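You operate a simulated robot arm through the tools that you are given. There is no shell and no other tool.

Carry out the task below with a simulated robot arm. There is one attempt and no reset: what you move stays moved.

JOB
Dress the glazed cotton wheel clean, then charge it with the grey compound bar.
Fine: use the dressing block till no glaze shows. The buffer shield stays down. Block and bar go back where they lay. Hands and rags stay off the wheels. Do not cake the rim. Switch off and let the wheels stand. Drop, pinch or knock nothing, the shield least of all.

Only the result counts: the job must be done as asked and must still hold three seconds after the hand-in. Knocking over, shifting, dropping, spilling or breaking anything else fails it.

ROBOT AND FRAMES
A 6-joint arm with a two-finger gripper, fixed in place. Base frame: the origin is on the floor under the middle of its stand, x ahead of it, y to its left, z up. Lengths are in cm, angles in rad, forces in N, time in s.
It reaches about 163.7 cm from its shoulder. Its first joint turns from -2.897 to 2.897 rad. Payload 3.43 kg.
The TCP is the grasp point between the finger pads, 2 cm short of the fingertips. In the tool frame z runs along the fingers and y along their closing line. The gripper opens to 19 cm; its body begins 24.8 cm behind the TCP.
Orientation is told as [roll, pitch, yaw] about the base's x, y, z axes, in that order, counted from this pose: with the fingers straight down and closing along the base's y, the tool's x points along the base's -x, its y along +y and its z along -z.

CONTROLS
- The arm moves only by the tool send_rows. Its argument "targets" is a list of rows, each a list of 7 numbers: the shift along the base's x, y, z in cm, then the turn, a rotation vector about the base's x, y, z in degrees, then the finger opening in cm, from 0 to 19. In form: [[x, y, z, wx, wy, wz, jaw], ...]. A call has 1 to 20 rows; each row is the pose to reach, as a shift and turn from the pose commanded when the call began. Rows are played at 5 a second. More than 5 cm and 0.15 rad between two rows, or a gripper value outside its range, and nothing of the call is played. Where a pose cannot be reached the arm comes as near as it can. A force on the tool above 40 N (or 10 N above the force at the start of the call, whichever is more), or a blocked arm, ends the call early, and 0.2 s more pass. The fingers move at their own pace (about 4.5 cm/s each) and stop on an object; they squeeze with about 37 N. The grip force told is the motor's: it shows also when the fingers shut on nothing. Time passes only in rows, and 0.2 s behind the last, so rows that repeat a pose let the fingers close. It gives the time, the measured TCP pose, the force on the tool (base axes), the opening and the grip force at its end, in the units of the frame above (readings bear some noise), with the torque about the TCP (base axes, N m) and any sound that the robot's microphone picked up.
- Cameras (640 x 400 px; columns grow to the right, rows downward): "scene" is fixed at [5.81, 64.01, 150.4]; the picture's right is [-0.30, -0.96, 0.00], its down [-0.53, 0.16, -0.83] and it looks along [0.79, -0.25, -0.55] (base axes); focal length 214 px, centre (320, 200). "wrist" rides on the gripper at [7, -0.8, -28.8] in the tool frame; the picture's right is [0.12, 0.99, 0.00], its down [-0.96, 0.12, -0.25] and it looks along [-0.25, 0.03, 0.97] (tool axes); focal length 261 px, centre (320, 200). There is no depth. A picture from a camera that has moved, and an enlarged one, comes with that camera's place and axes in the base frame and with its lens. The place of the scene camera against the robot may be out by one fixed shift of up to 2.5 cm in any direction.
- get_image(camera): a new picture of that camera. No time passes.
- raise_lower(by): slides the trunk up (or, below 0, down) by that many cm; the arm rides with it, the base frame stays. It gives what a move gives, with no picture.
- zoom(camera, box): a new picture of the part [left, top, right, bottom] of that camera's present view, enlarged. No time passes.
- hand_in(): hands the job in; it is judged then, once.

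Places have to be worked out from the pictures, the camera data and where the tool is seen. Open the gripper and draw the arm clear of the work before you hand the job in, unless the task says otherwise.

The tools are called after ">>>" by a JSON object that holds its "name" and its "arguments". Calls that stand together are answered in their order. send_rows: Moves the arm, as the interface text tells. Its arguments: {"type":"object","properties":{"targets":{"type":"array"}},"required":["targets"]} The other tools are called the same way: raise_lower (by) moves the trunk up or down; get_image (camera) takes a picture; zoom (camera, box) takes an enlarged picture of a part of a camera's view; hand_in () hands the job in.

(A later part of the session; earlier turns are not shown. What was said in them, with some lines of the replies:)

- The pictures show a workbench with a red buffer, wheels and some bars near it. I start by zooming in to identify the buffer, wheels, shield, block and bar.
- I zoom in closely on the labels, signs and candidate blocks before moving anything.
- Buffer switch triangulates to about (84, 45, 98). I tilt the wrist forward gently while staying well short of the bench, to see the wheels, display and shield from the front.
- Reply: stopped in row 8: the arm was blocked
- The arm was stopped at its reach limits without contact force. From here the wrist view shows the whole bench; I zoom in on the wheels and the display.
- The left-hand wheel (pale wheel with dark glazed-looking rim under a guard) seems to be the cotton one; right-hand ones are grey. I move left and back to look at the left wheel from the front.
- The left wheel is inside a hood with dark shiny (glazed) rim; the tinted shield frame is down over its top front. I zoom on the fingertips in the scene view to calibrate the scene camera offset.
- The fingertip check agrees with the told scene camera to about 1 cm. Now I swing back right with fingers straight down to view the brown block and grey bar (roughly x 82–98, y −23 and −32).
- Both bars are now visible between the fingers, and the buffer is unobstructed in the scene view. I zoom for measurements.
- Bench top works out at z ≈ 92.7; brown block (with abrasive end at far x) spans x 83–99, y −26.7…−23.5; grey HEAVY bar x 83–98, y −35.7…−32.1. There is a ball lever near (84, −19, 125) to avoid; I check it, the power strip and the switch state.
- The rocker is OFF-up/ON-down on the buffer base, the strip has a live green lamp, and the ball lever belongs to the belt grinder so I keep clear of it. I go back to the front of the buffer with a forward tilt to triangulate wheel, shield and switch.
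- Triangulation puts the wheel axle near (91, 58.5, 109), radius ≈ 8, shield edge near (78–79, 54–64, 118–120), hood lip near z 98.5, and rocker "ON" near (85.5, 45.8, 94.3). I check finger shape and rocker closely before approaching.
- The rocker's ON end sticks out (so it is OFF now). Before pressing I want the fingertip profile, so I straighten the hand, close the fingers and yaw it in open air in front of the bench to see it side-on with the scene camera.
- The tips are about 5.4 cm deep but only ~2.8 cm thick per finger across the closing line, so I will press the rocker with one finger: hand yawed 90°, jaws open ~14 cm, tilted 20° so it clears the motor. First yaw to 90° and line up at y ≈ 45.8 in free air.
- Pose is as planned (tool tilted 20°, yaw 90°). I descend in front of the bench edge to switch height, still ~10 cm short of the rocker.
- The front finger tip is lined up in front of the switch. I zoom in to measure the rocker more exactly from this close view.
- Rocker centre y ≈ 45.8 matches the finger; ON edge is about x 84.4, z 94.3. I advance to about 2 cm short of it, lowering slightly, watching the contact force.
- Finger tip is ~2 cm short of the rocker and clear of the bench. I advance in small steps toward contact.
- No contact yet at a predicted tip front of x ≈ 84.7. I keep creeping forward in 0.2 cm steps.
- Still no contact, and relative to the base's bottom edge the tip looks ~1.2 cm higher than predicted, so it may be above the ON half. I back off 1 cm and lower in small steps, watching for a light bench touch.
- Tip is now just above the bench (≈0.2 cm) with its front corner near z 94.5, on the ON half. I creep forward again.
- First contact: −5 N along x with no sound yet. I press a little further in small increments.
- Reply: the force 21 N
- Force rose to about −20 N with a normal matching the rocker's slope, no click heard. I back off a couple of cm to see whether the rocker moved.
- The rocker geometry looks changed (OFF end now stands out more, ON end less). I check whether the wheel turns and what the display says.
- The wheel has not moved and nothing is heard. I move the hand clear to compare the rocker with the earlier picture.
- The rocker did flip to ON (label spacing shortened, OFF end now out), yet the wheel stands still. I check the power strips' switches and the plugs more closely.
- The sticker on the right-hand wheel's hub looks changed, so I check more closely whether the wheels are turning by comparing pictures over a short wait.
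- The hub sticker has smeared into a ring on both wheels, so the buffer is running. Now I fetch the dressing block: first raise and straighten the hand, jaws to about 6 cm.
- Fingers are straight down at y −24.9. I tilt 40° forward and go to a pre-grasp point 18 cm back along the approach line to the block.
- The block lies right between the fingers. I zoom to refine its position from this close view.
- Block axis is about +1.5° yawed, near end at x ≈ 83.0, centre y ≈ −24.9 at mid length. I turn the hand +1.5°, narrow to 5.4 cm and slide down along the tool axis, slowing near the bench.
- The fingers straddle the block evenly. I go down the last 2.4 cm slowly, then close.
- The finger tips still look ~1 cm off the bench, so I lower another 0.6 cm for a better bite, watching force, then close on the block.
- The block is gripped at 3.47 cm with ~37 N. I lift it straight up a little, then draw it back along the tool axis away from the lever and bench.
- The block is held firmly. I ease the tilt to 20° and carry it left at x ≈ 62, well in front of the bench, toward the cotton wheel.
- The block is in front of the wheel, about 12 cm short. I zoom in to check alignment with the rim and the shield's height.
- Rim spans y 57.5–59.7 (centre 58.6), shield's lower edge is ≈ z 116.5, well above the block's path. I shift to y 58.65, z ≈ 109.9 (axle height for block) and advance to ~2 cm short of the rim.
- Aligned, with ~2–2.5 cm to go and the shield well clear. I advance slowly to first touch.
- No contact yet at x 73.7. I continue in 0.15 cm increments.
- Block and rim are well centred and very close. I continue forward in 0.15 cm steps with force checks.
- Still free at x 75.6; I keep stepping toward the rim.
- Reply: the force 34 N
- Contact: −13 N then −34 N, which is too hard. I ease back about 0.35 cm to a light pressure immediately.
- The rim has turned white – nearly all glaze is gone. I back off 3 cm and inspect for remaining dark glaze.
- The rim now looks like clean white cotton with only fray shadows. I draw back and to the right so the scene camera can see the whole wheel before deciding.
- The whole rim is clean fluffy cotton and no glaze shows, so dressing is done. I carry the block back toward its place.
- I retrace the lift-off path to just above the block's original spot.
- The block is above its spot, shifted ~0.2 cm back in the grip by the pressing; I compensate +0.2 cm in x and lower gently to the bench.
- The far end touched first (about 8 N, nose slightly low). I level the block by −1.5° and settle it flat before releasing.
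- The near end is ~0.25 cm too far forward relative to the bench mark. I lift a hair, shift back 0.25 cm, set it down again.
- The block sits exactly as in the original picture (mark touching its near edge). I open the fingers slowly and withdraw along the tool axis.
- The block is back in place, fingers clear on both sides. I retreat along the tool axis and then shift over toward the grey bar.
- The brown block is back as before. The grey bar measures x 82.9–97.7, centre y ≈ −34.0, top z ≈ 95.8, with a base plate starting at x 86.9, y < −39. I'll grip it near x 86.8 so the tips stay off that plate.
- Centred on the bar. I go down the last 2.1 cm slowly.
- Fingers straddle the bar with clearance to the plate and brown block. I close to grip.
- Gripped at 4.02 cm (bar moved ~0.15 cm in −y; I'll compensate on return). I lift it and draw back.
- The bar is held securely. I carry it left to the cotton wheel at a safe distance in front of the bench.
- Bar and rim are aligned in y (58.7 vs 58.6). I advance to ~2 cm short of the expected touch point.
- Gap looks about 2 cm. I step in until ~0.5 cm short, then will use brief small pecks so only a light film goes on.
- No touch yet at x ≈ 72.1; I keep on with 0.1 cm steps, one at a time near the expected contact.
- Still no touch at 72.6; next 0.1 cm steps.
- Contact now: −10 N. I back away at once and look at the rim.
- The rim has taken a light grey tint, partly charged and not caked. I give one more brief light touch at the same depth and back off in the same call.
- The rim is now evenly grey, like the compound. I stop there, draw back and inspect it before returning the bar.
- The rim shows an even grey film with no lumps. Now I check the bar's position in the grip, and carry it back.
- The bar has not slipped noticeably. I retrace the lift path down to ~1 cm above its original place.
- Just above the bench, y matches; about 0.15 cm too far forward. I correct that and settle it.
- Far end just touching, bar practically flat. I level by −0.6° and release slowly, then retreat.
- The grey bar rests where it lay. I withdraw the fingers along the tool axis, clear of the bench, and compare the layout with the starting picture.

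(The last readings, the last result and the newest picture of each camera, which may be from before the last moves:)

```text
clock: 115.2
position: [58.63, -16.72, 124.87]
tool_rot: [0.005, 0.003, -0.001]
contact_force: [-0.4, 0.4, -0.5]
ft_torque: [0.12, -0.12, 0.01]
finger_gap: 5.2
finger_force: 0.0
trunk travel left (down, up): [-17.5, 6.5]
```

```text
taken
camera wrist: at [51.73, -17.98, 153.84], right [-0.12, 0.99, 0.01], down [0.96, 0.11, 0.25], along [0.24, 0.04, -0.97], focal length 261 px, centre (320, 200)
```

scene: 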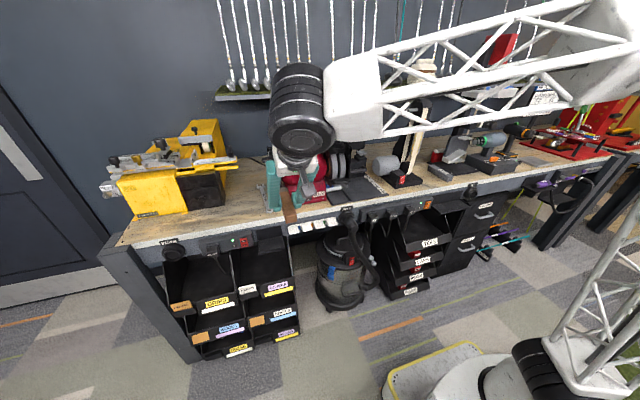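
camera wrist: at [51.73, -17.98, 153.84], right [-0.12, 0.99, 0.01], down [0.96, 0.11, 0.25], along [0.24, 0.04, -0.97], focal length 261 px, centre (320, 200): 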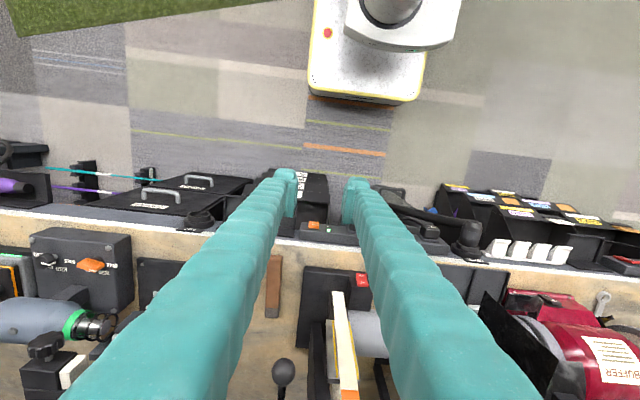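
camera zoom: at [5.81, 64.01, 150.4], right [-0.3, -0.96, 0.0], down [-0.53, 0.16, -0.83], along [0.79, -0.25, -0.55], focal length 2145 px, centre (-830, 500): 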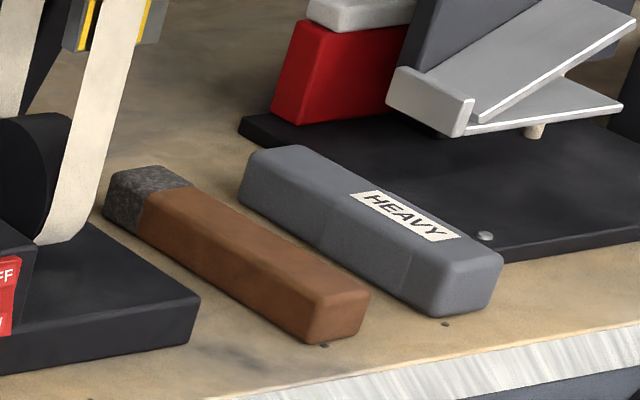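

Block and bar match the starting picture. Now I head back to the switch: yaw to 90°, jaws to 18, at y ≈ 45.8.

>>> {"name": "send_rows", "arguments": {"targets": [[0, 4, 0, 0, 0, 6, 6], [0, 8.3, 0, 0, 0, 12, 8], [0, 12.6, 0, 0, 0, 18, 10], [0, 16.9, 0, 0, 0, 25, 12], [0, 21.2, 0, 0, 0, 32, 14], [0, 25.5, 0, 0, 0, 39, 16], [0, 29.8, 0, 0, 0, 46, 18], [0, 34.1, 0, 0, 0, 53, 18], [0, 38.4, 0, 0, 0, 60, 18], [0, 42.7, 0, 0, 0, 67, 18], [0, 47, 0, 0, 0, 74, 18], [0, 51.3, 0, 0, 0, 81, 18], [0, 55.6, 0, 0, 0, 87, 18], [0, 59.9, 0, 0, 0, 90, 18], [0, 62.5, 0, 0, 0, 90, 18], [0, 62.5, 0, 0, 0, 90, 18]]}}

>>> {"name": "send_rows", "arguments": {"targets": [[0, 0, -3, 0, -5, 0, 18], [0.5, 0, -6, 0, -10, 0, 18], [1, 0, -9, 0, -15, 0, 18], [1.5, 0, -12, 0, -20, 0, 18], [2, 0, -15, 0, -25, 0, 18], [2.5, 0, -18, 0, -30, 0, 18], [3, 0, -21.5, 0, -30, 0, 18], [3.5, 0, -25, 0, -30, 0, 18], [4, 0, -28.5, 0, -30, 0, 18], [4.5, 0, -31, 0, -30, 0, 18], [4.5, 0, -31, 0, -30, 0, 18]]}}

>>> {"name": "get_image", "arguments": {"camera": "wrist"}}

>>> {"name": "zoom", "arguments": {"camera": "scene", "box": [260, 130, 380, 230]}}

```text
clock: 118.6
position: [58.56, 45.9, 124.92]
tool_rot: [0.008, 0.002, 1.573]
contact_force: [0.5, -0.6, -0.8]
ft_torque: [-0.06, 0.05, -0.04]
finger_gap: 18.01
finger_force: 0.1
trunk travel left (down, up): [-17.5, 6.5]
```

```text
clock: 121.0
position: [63.1, 45.84, 93.87]
tool_rot: [-0.517, 0.001, 1.573]
contact_force: [-0.7, 0.3, 0.7]
ft_torque: [-0.02, -0.02, -0.01]
finger_gap: 17.98
finger_force: 0.0
trunk travel left (down, up): [-17.5, 6.5]
```

```text
taken
camera wrist: at [49.83, 38.62, 119.45], right [-0.86, -0.12, -0.49], down [-0.22, 0.96, 0.16], along [0.45, 0.25, -0.86], focal length 261 px, centre (320, 200)
```

wrist: 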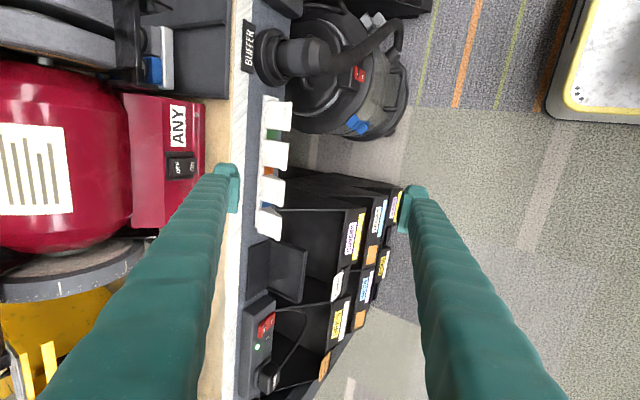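

```text
4.00 times, centred on (320, 180) of scene
camera zoom: at [5.81, 64.01, 150.4], right [-0.3, -0.96, 0.0], down [-0.53, 0.16, -0.83], along [0.79, -0.25, -0.55], focal length 858 px, centre (320, 280)
```

zoom: 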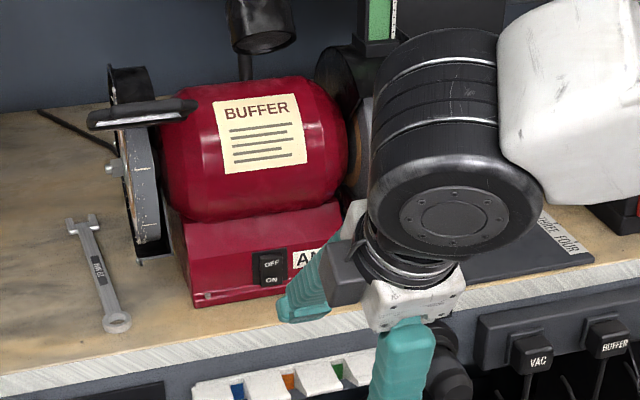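

>>> {"name": "zoom", "arguments": {"camera": "wrist", "box": [155, 130, 245, 210]}}

>>> {"name": "zoom", "arguments": {"camera": "scene", "box": [290, 178, 350, 218]}}

```text
5.00 times, centred on (200, 170) of wrist
camera zoom: at [49.83, 38.62, 119.45], right [-0.86, -0.12, -0.49], down [-0.22, 0.96, 0.16], along [0.45, 0.25, -0.86], focal length 1303 px, centre (920, 350)
```

zoom: 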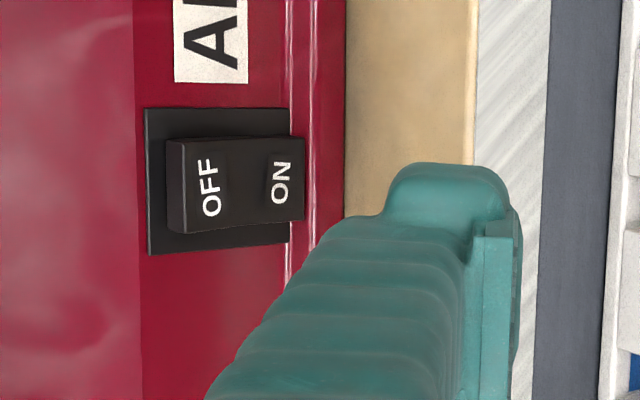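

```text
10.00 times, centred on (320, 198) of scene
camera zoom: at [5.81, 64.01, 150.4], right [-0.3, -0.96, 0.0], down [-0.53, 0.16, -0.83], along [0.79, -0.25, -0.55], focal length 2145 px, centre (320, 220)
```

zoom: 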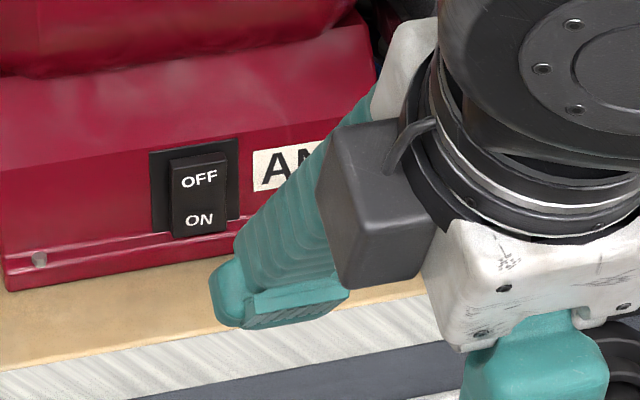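

Rocker seen clearly with OFF end out. I lower to z ≈ 90.8 (finger tip front then ≈ z 96.3, upper half) and advance to ~3 cm short.

>>> {"name": "send_rows", "arguments": {"targets": [[1.5, 0, -1, 0, 0, 0, 18], [3.5, 0, -2, 0, 0, 0, 18], [5.5, 0, -3, 0, 0, 0, 18], [7.5, 0, -3.05, 0, 0, 0, 18], [9.3, 0, -3.05, 0, 0, 0, 18], [9.3, 0, -3.05, 0, 0, 0, 18]]}}

>>> {"name": "zoom", "arguments": {"camera": "wrist", "box": [155, 120, 265, 210]}}

>>> {"name": "zoom", "arguments": {"camera": "scene", "box": [270, 160, 350, 220]}}

>>> {"name": "get_image", "arguments": {"camera": "wrist"}}

```text
clock: 122.4
position: [72.45, 45.91, 90.83]
tool_rot: [-0.518, 0.001, 1.571]
contact_force: [-0.1, -0.1, 0.4]
ft_torque: [-0.01, -0.02, 0.0]
finger_gap: 17.98
finger_force: 0.1
trunk travel left (down, up): [-17.5, 6.5]
```

```text
4.44 times, centred on (210, 165) of wrist
camera zoom: at [59.11, 38.6, 116.41], right [-0.86, -0.12, -0.49], down [-0.22, 0.96, 0.16], along [0.45, 0.24, -0.86], focal length 1158 px, centre (809, 356)
```

zoom: 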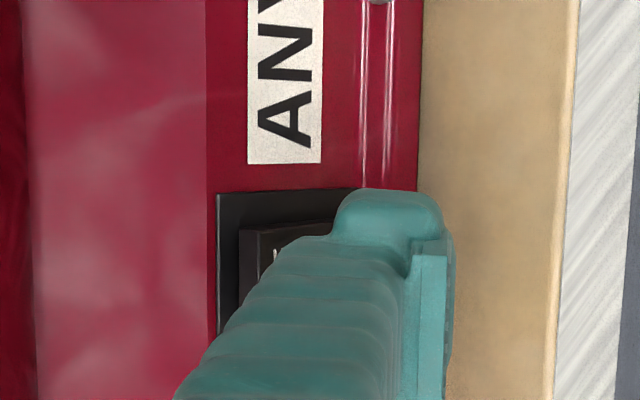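

```text
6.67 times, centred on (310, 190) of scene
camera zoom: at [5.81, 64.01, 150.4], right [-0.3, -0.96, 0.0], down [-0.53, 0.16, -0.83], along [0.79, -0.25, -0.55], focal length 1430 px, centre (387, 267)
```

zoom: 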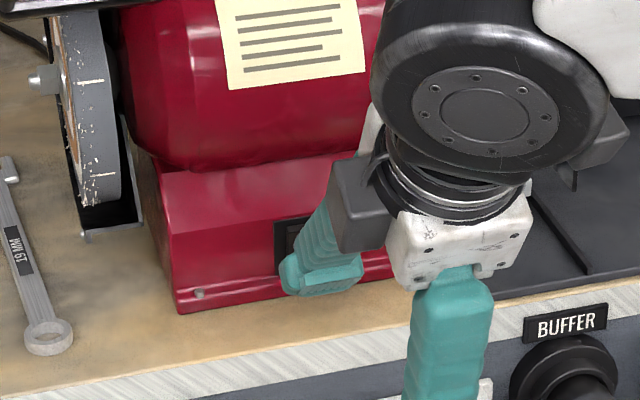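

```text
taken
camera wrist: at [59.11, 38.6, 116.41], right [-0.86, -0.12, -0.49], down [-0.22, 0.96, 0.16], along [0.45, 0.24, -0.86], focal length 261 px, centre (320, 200)
```

wrist: 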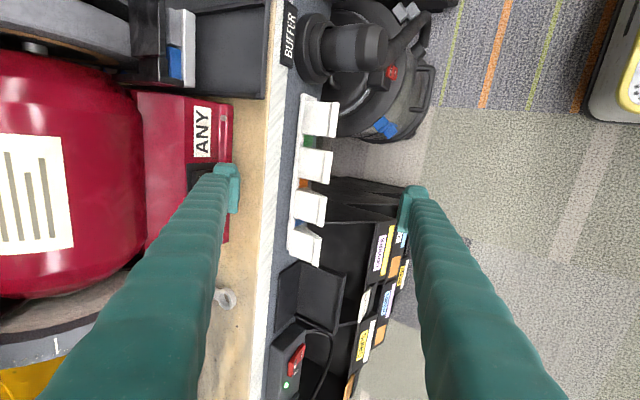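

Finger is in line with the rocker's upper half; rear finger is well clear of the cards. I step forward to contact.

>>> {"name": "send_rows", "arguments": {"targets": [[0.6, 0, 0, 0, 0, 0, 18], [1.1, 0, 0, 0, 0, 0, 18], [1.6, 0, 0, 0, 0, 0, 18], [2, 0, 0, 0, 0, 0, 18]]}}

>>> {"name": "send_rows", "arguments": {"targets": [[0.2, 0, 0, 0, 0, 0, 18], [0.4, 0, 0, 0, 0, 0, 18]]}}

>>> {"name": "send_rows", "arguments": {"targets": [[0.15, 0, 0, 0, 0, 0, 18], [0.3, 0, 0, 0, 0, 0, 18]]}}

```text
clock: 123.4
position: [74.41, 45.86, 90.83]
tool_rot: [-0.516, 0.001, 1.571]
contact_force: [0.0, 0.4, -0.5]
ft_torque: [0.03, -0.01, 0.03]
finger_gap: 17.99
finger_force: 0.1
trunk travel left (down, up): [-17.5, 6.5]
```

```text
clock: 124.0
position: [74.85, 45.77, 90.9]
tool_rot: [-0.518, 0.002, 1.571]
contact_force: [-1.1, -0.6, 0.3]
ft_torque: [0.02, -0.09, -0.07]
finger_gap: 17.95
finger_force: 0.0
trunk travel left (down, up): [-17.5, 6.5]
```

```text
clock: 124.6
position: [75.21, 45.74, 90.9]
tool_rot: [-0.517, 0.002, 1.572]
contact_force: [-0.3, -1.0, 0.0]
ft_torque: [0.0, -0.01, -0.02]
finger_gap: 17.99
finger_force: 0.1
trunk travel left (down, up): [-17.5, 6.5]
```

A faint touch, then free again – the rocker may already have tipped. I check the wheels' hub markings.

>>> {"name": "zoom", "arguments": {"camera": "scene", "box": [262, 150, 302, 195]}}

>>> {"name": "zoom", "arguments": {"camera": "wrist", "box": [165, 130, 245, 200]}}

>>> {"name": "zoom", "arguments": {"camera": "scene", "box": [320, 145, 350, 190]}}

```text
8.89 times, centred on (282, 172) of scene
camera zoom: at [5.81, 64.01, 150.4], right [-0.3, -0.96, 0.0], down [-0.53, 0.16, -0.83], along [0.79, -0.25, -0.55], focal length 1906 px, centre (658, 444)
```

zoom: 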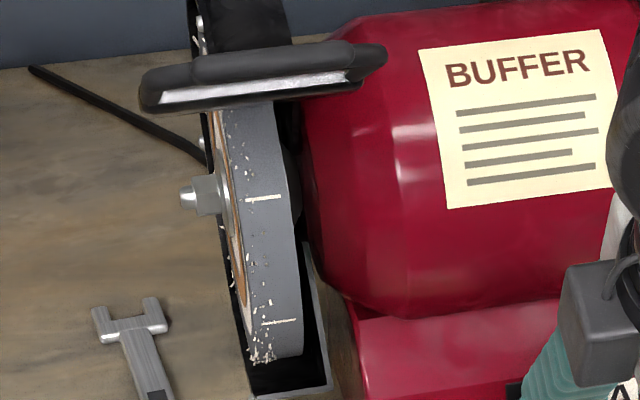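

```text
5.71 times, centred on (205, 165) of wrist
camera zoom: at [61.75, 38.57, 116.45], right [-0.86, -0.12, -0.49], down [-0.22, 0.96, 0.16], along [0.45, 0.24, -0.86], focal length 1489 px, centre (977, 400)
```

zoom: 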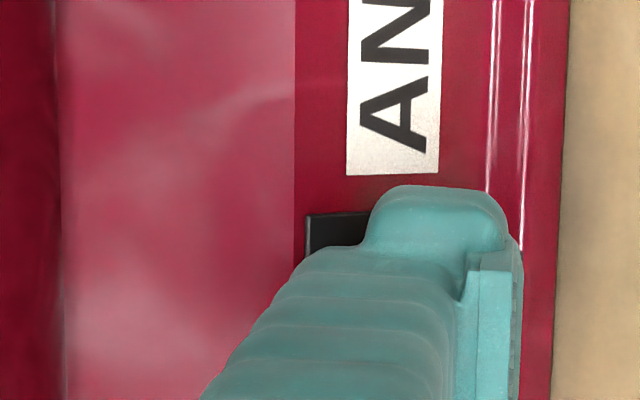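

```text
8.89 times, centred on (335, 168) of scene
camera zoom: at [5.81, 64.01, 150.4], right [-0.3, -0.96, 0.0], down [-0.53, 0.16, -0.83], along [0.79, -0.25, -0.55], focal length 1906 px, centre (187, 489)
```

zoom: 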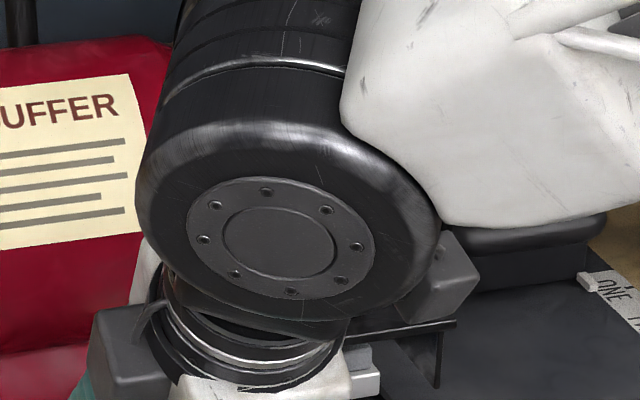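

I back off 6 cm to see the rocker itself.

>>> {"name": "send_rows", "arguments": {"targets": [[-1.5, 0, 0, 0, 0, 0, 18], [-4, 0, 0.5, 0, 0, 0, 18], [-7, 0, 1.5, 0, 0, 0, 18], [-11, 0, 3, 0, 0, 0, 18], [-11, 0, 3, 0, 0, 0, 18]]}}

>>> {"name": "zoom", "arguments": {"camera": "wrist", "box": [155, 130, 245, 210]}}

>>> {"name": "zoom", "arguments": {"camera": "scene", "box": [290, 178, 350, 218]}}

>>> {"name": "zoom", "arguments": {"camera": "scene", "box": [262, 150, 302, 195]}}

```text
clock: 125.8
position: [64.06, 45.82, 93.93]
tool_rot: [-0.517, 0.003, 1.572]
contact_force: [0.8, 0.6, -0.2]
ft_torque: [-0.03, -0.01, -0.02]
finger_gap: 17.98
finger_force: 0.1
trunk travel left (down, up): [-17.5, 6.5]
```

```text
5.00 times, centred on (200, 170) of wrist
camera zoom: at [50.77, 38.57, 119.44], right [-0.86, -0.12, -0.49], down [-0.22, 0.96, 0.16], along [0.45, 0.24, -0.86], focal length 1303 px, centre (920, 350)
```

zoom: 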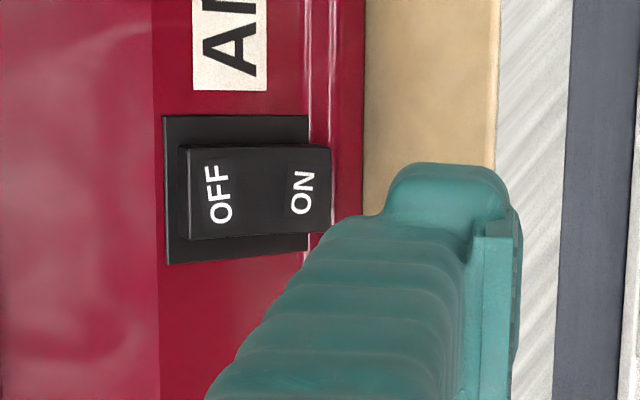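

```text
10.00 times, centred on (320, 198) of scene
camera zoom: at [5.81, 64.01, 150.4], right [-0.3, -0.96, 0.0], down [-0.53, 0.16, -0.83], along [0.79, -0.25, -0.55], focal length 2145 px, centre (320, 220)
```

zoom: 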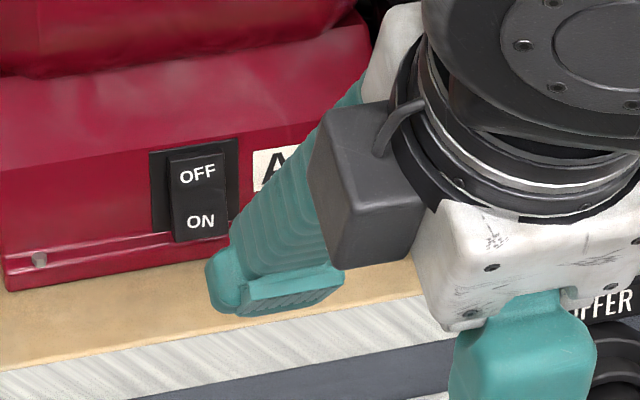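

```text
8.89 times, centred on (282, 172) of scene
camera zoom: at [5.81, 64.01, 150.4], right [-0.3, -0.96, 0.0], down [-0.53, 0.16, -0.83], along [0.79, -0.25, -0.55], focal length 1906 px, centre (658, 444)
```

zoom: 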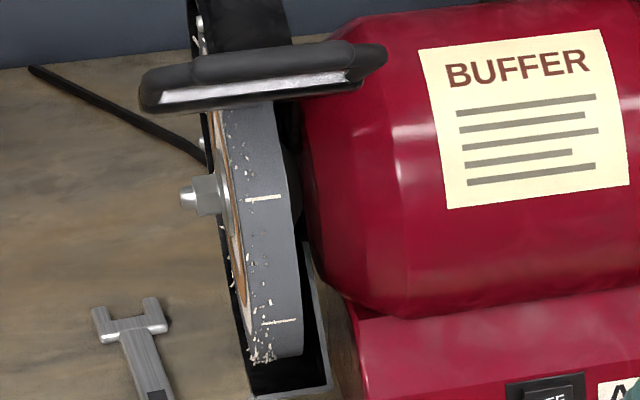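

The rocker is back at OFF (label spacing and ON end match the first picture); the wheel is coasting. I withdraw the arm up and away and let the wheels run down.

>>> {"name": "send_rows", "arguments": {"targets": [[-2, 0, 3, 0, 4, 0, 18], [-4, 0, 7, 0, 9, 0, 18], [-5, 0, 11, 0, 14, 0, 18], [-6, 0, 15, 0, 19, 0, 18], [-7, 0, 19, 0, 24, 0, 18], [-8, 0, 23, 0, 29.7, 0, 18], [-8, 0, 27, 0, 29.7, 0, 18], [-8, 0, 31, 0, 29.7, 0, 18], [-8, 0, 35, 0, 29.7, 0, 18], [-8, 0, 38, 0, 29.7, 0, 18]]}}

>>> {"name": "send_rows", "arguments": {"targets": [[0, -2, 1, 0, 0, -8, 18], [-1, -4, 2, 0, 0, -16, 18], [-2, -6, 2, 0, 0, -24, 18], [-3, -8, 2, 0, 0, -32, 18], [-4, -10, 2, 0, 0, -40, 18], [-5, -13, 2, 0, 0, -48, 18], [-5, -16, 2, 0, 0, -56, 18], [-5, -20, 2, 0, 0, -64, 18], [-5, -24, 2, 0, 0, -72, 18], [-5, -28, 2, 0, 0, -80, 18], [-5, -32, 2, 0, 0, -88, 18], [-5, -36, 2, 0, 0, -90, 18], [-5, -36, 2, 0, 0, -90, 18]]}}

>>> {"name": "get_image", "arguments": {"camera": "scene"}}

>>> {"name": "zoom", "arguments": {"camera": "scene", "box": [262, 150, 302, 195]}}

>>> {"name": "zoom", "arguments": {"camera": "scene", "box": [320, 145, 350, 190]}}

```text
clock: 128.0
position: [56.2, 45.86, 131.71]
tool_rot: [-0.003, -0.003, 1.573]
contact_force: [-0.5, 0.3, -0.2]
ft_torque: [0.01, -0.02, 0.01]
finger_gap: 18.0
finger_force: 0.1
trunk travel left (down, up): [-17.5, 6.5]
```

```text
clock: 130.8
position: [51.16, 9.9, 133.76]
tool_rot: [0.003, 0.0, 0.0]
contact_force: [-0.7, -0.3, 0.5]
ft_torque: [-0.04, -0.01, -0.01]
finger_gap: 18.0
finger_force: 0.1
out of reach, approached as far as the arm can: row 1, 2, 3
trunk travel left (down, up): [-17.5, 6.5]
```

```text
taken
```

scene: 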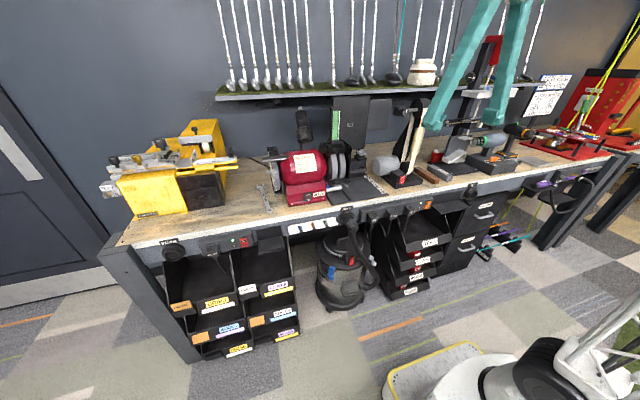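

```text
8.89 times, centred on (282, 172) of scene
camera zoom: at [5.81, 64.01, 150.4], right [-0.3, -0.96, 0.0], down [-0.53, 0.16, -0.83], along [0.79, -0.25, -0.55], focal length 1906 px, centre (658, 444)
```

zoom: 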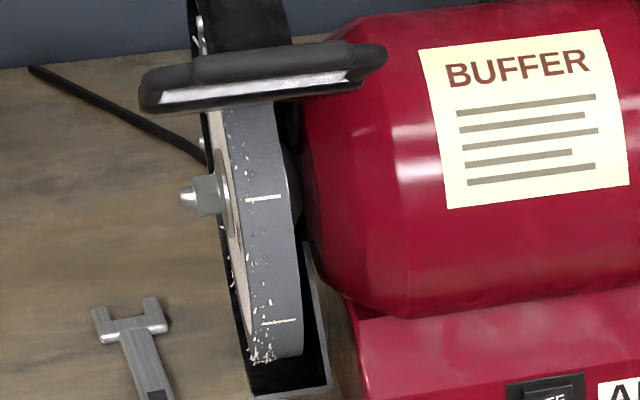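

```text
8.89 times, centred on (335, 168) of scene
camera zoom: at [5.81, 64.01, 150.4], right [-0.3, -0.96, 0.0], down [-0.53, 0.16, -0.83], along [0.79, -0.25, -0.55], focal length 1906 px, centre (187, 489)
```

zoom: 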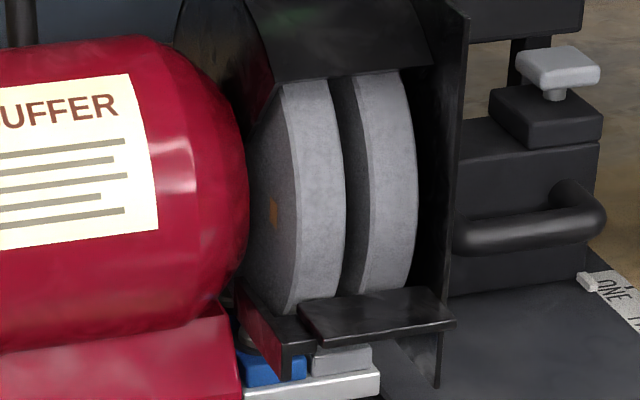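

Both hub stickers are single spots again, so the wheels have stopped. I open the hand, wait a few seconds in the parked pose, and take final pictures.

>>> {"name": "send_rows", "arguments": {"targets": [[0, 2, 0.5, 0, 0, 0, 19], [0, 4, 1, 0, 0, 0, 19], [0, 4, 1, 0, 0, 0, 19], [0, 4, 1, 0, 0, 0, 19], [0, 4, 1, 0, 0, 0, 19], [0, 4, 1, 0, 0, 0, 19], [0, 4, 1, 0, 0, 0, 19], [0, 4, 1, 0, 0, 0, 19], [0, 4, 1, 0, 0, 0, 19], [0, 4, 1, 0, 0, 0, 19], [0, 4, 1, 0, 0, 0, 19], [0, 4, 1, 0, 0, 0, 19], [0, 4, 1, 0, 0, 0, 19], [0, 4, 1, 0, 0, 0, 19], [0, 4, 1, 0, 0, 0, 19]]}}

>>> {"name": "zoom", "arguments": {"camera": "scene", "box": [262, 150, 302, 195]}}

>>> {"name": "zoom", "arguments": {"camera": "scene", "box": [320, 145, 350, 190]}}

>>> {"name": "zoom", "arguments": {"camera": "scene", "box": [280, 175, 330, 210]}}

>>> {"name": "zoom", "arguments": {"camera": "scene", "box": [360, 100, 520, 220]}}

>>> {"name": "zoom", "arguments": {"camera": "scene", "box": [240, 100, 400, 220]}}

```text
clock: 134.0
position: [51.23, 13.72, 134.99]
tool_rot: [0.002, 0.001, 0.002]
contact_force: [0.6, -0.3, 0.3]
ft_torque: [-0.04, 0.0, -0.01]
finger_gap: 19.02
finger_force: 0.1
trunk travel left (down, up): [-17.5, 6.5]
```

```text
8.89 times, centred on (282, 172) of scene
camera zoom: at [5.81, 64.01, 150.4], right [-0.3, -0.96, 0.0], down [-0.53, 0.16, -0.83], along [0.79, -0.25, -0.55], focal length 1906 px, centre (658, 444)
```

zoom: 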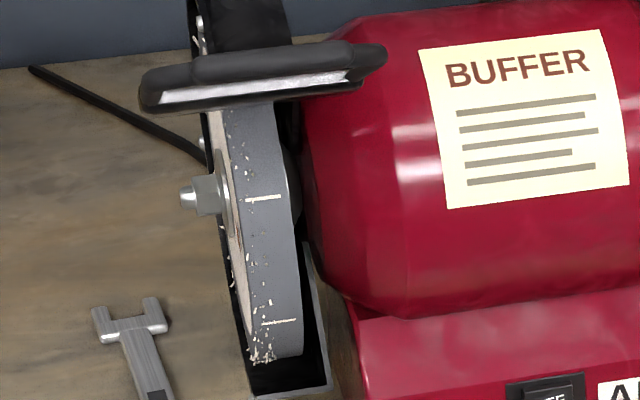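

```text
8.89 times, centred on (335, 168) of scene
camera zoom: at [5.81, 64.01, 150.4], right [-0.3, -0.96, 0.0], down [-0.53, 0.16, -0.83], along [0.79, -0.25, -0.55], focal length 1906 px, centre (187, 489)
```

zoom: 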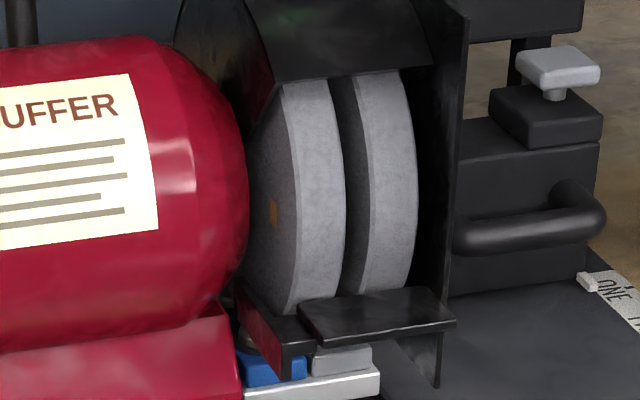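

```text
11.43 times, centred on (305, 192) of scene
camera zoom: at [5.81, 64.01, 150.4], right [-0.3, -0.96, 0.0], down [-0.53, 0.16, -0.83], along [0.79, -0.25, -0.55], focal length 2451 px, centre (491, 286)
```

zoom: 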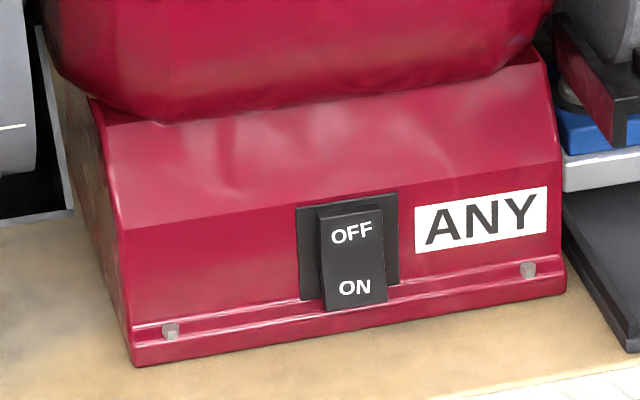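

```text
3.33 times, centred on (440, 160) of scene
camera zoom: at [5.81, 64.01, 150.4], right [-0.3, -0.96, 0.0], down [-0.53, 0.16, -0.83], along [0.79, -0.25, -0.55], focal length 715 px, centre (-80, 333)
```

zoom: 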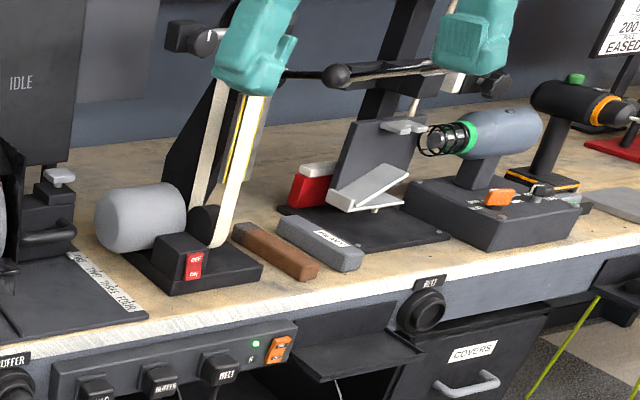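

```text
3.33 times, centred on (320, 160) of scene
camera zoom: at [5.81, 64.01, 150.4], right [-0.3, -0.96, 0.0], down [-0.53, 0.16, -0.83], along [0.79, -0.25, -0.55], focal length 715 px, centre (320, 333)
```

zoom: 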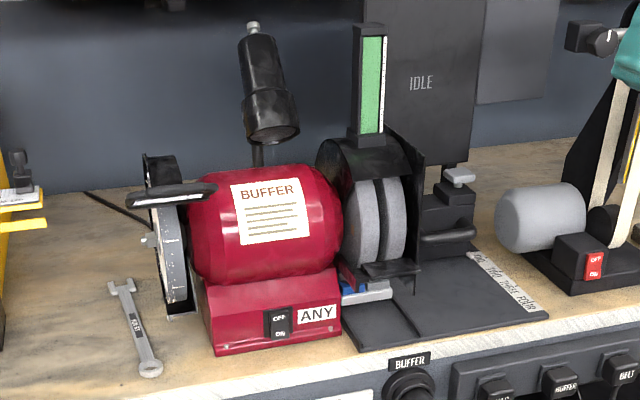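

Everything is in order: the wheel is dressed and evenly grey, the shield is down, and the rocker is OFF with the wheels standing. The block and bar are in their places, and the arm is clear with the fingers open. I hand the job in.

>>> {"name": "hand_in", "arguments": {}}

```text
The job is handed in.
```

The cotton wheel is dressed clean and charged with the grey compound, and I have handed the job in. I have no verdict back yet.

- **Dressing:** I held the brown block to the running wheel until the rim showed clean white cotton all round, with no glaze left. The press peaked at about 34 N for a moment before I eased off.
- **Charging:** Two short, light touches with the grey bar left an even grey film. I could see no lumps or caking in the pictures, but how much compound is enough was my judgement by eye.
- **Block and bar:** Both are back where they lay. Their positions match the starting pictures.
- **Buffer:** The switch is off and both wheels were standing still in the last pictures, a few seconds apart.
- **Shield and surroundings:** The shield stayed down. Nothing was dropped or knocked, and the gripper did not touch the wheels. The fingers are open and the arm is clear of the bench.
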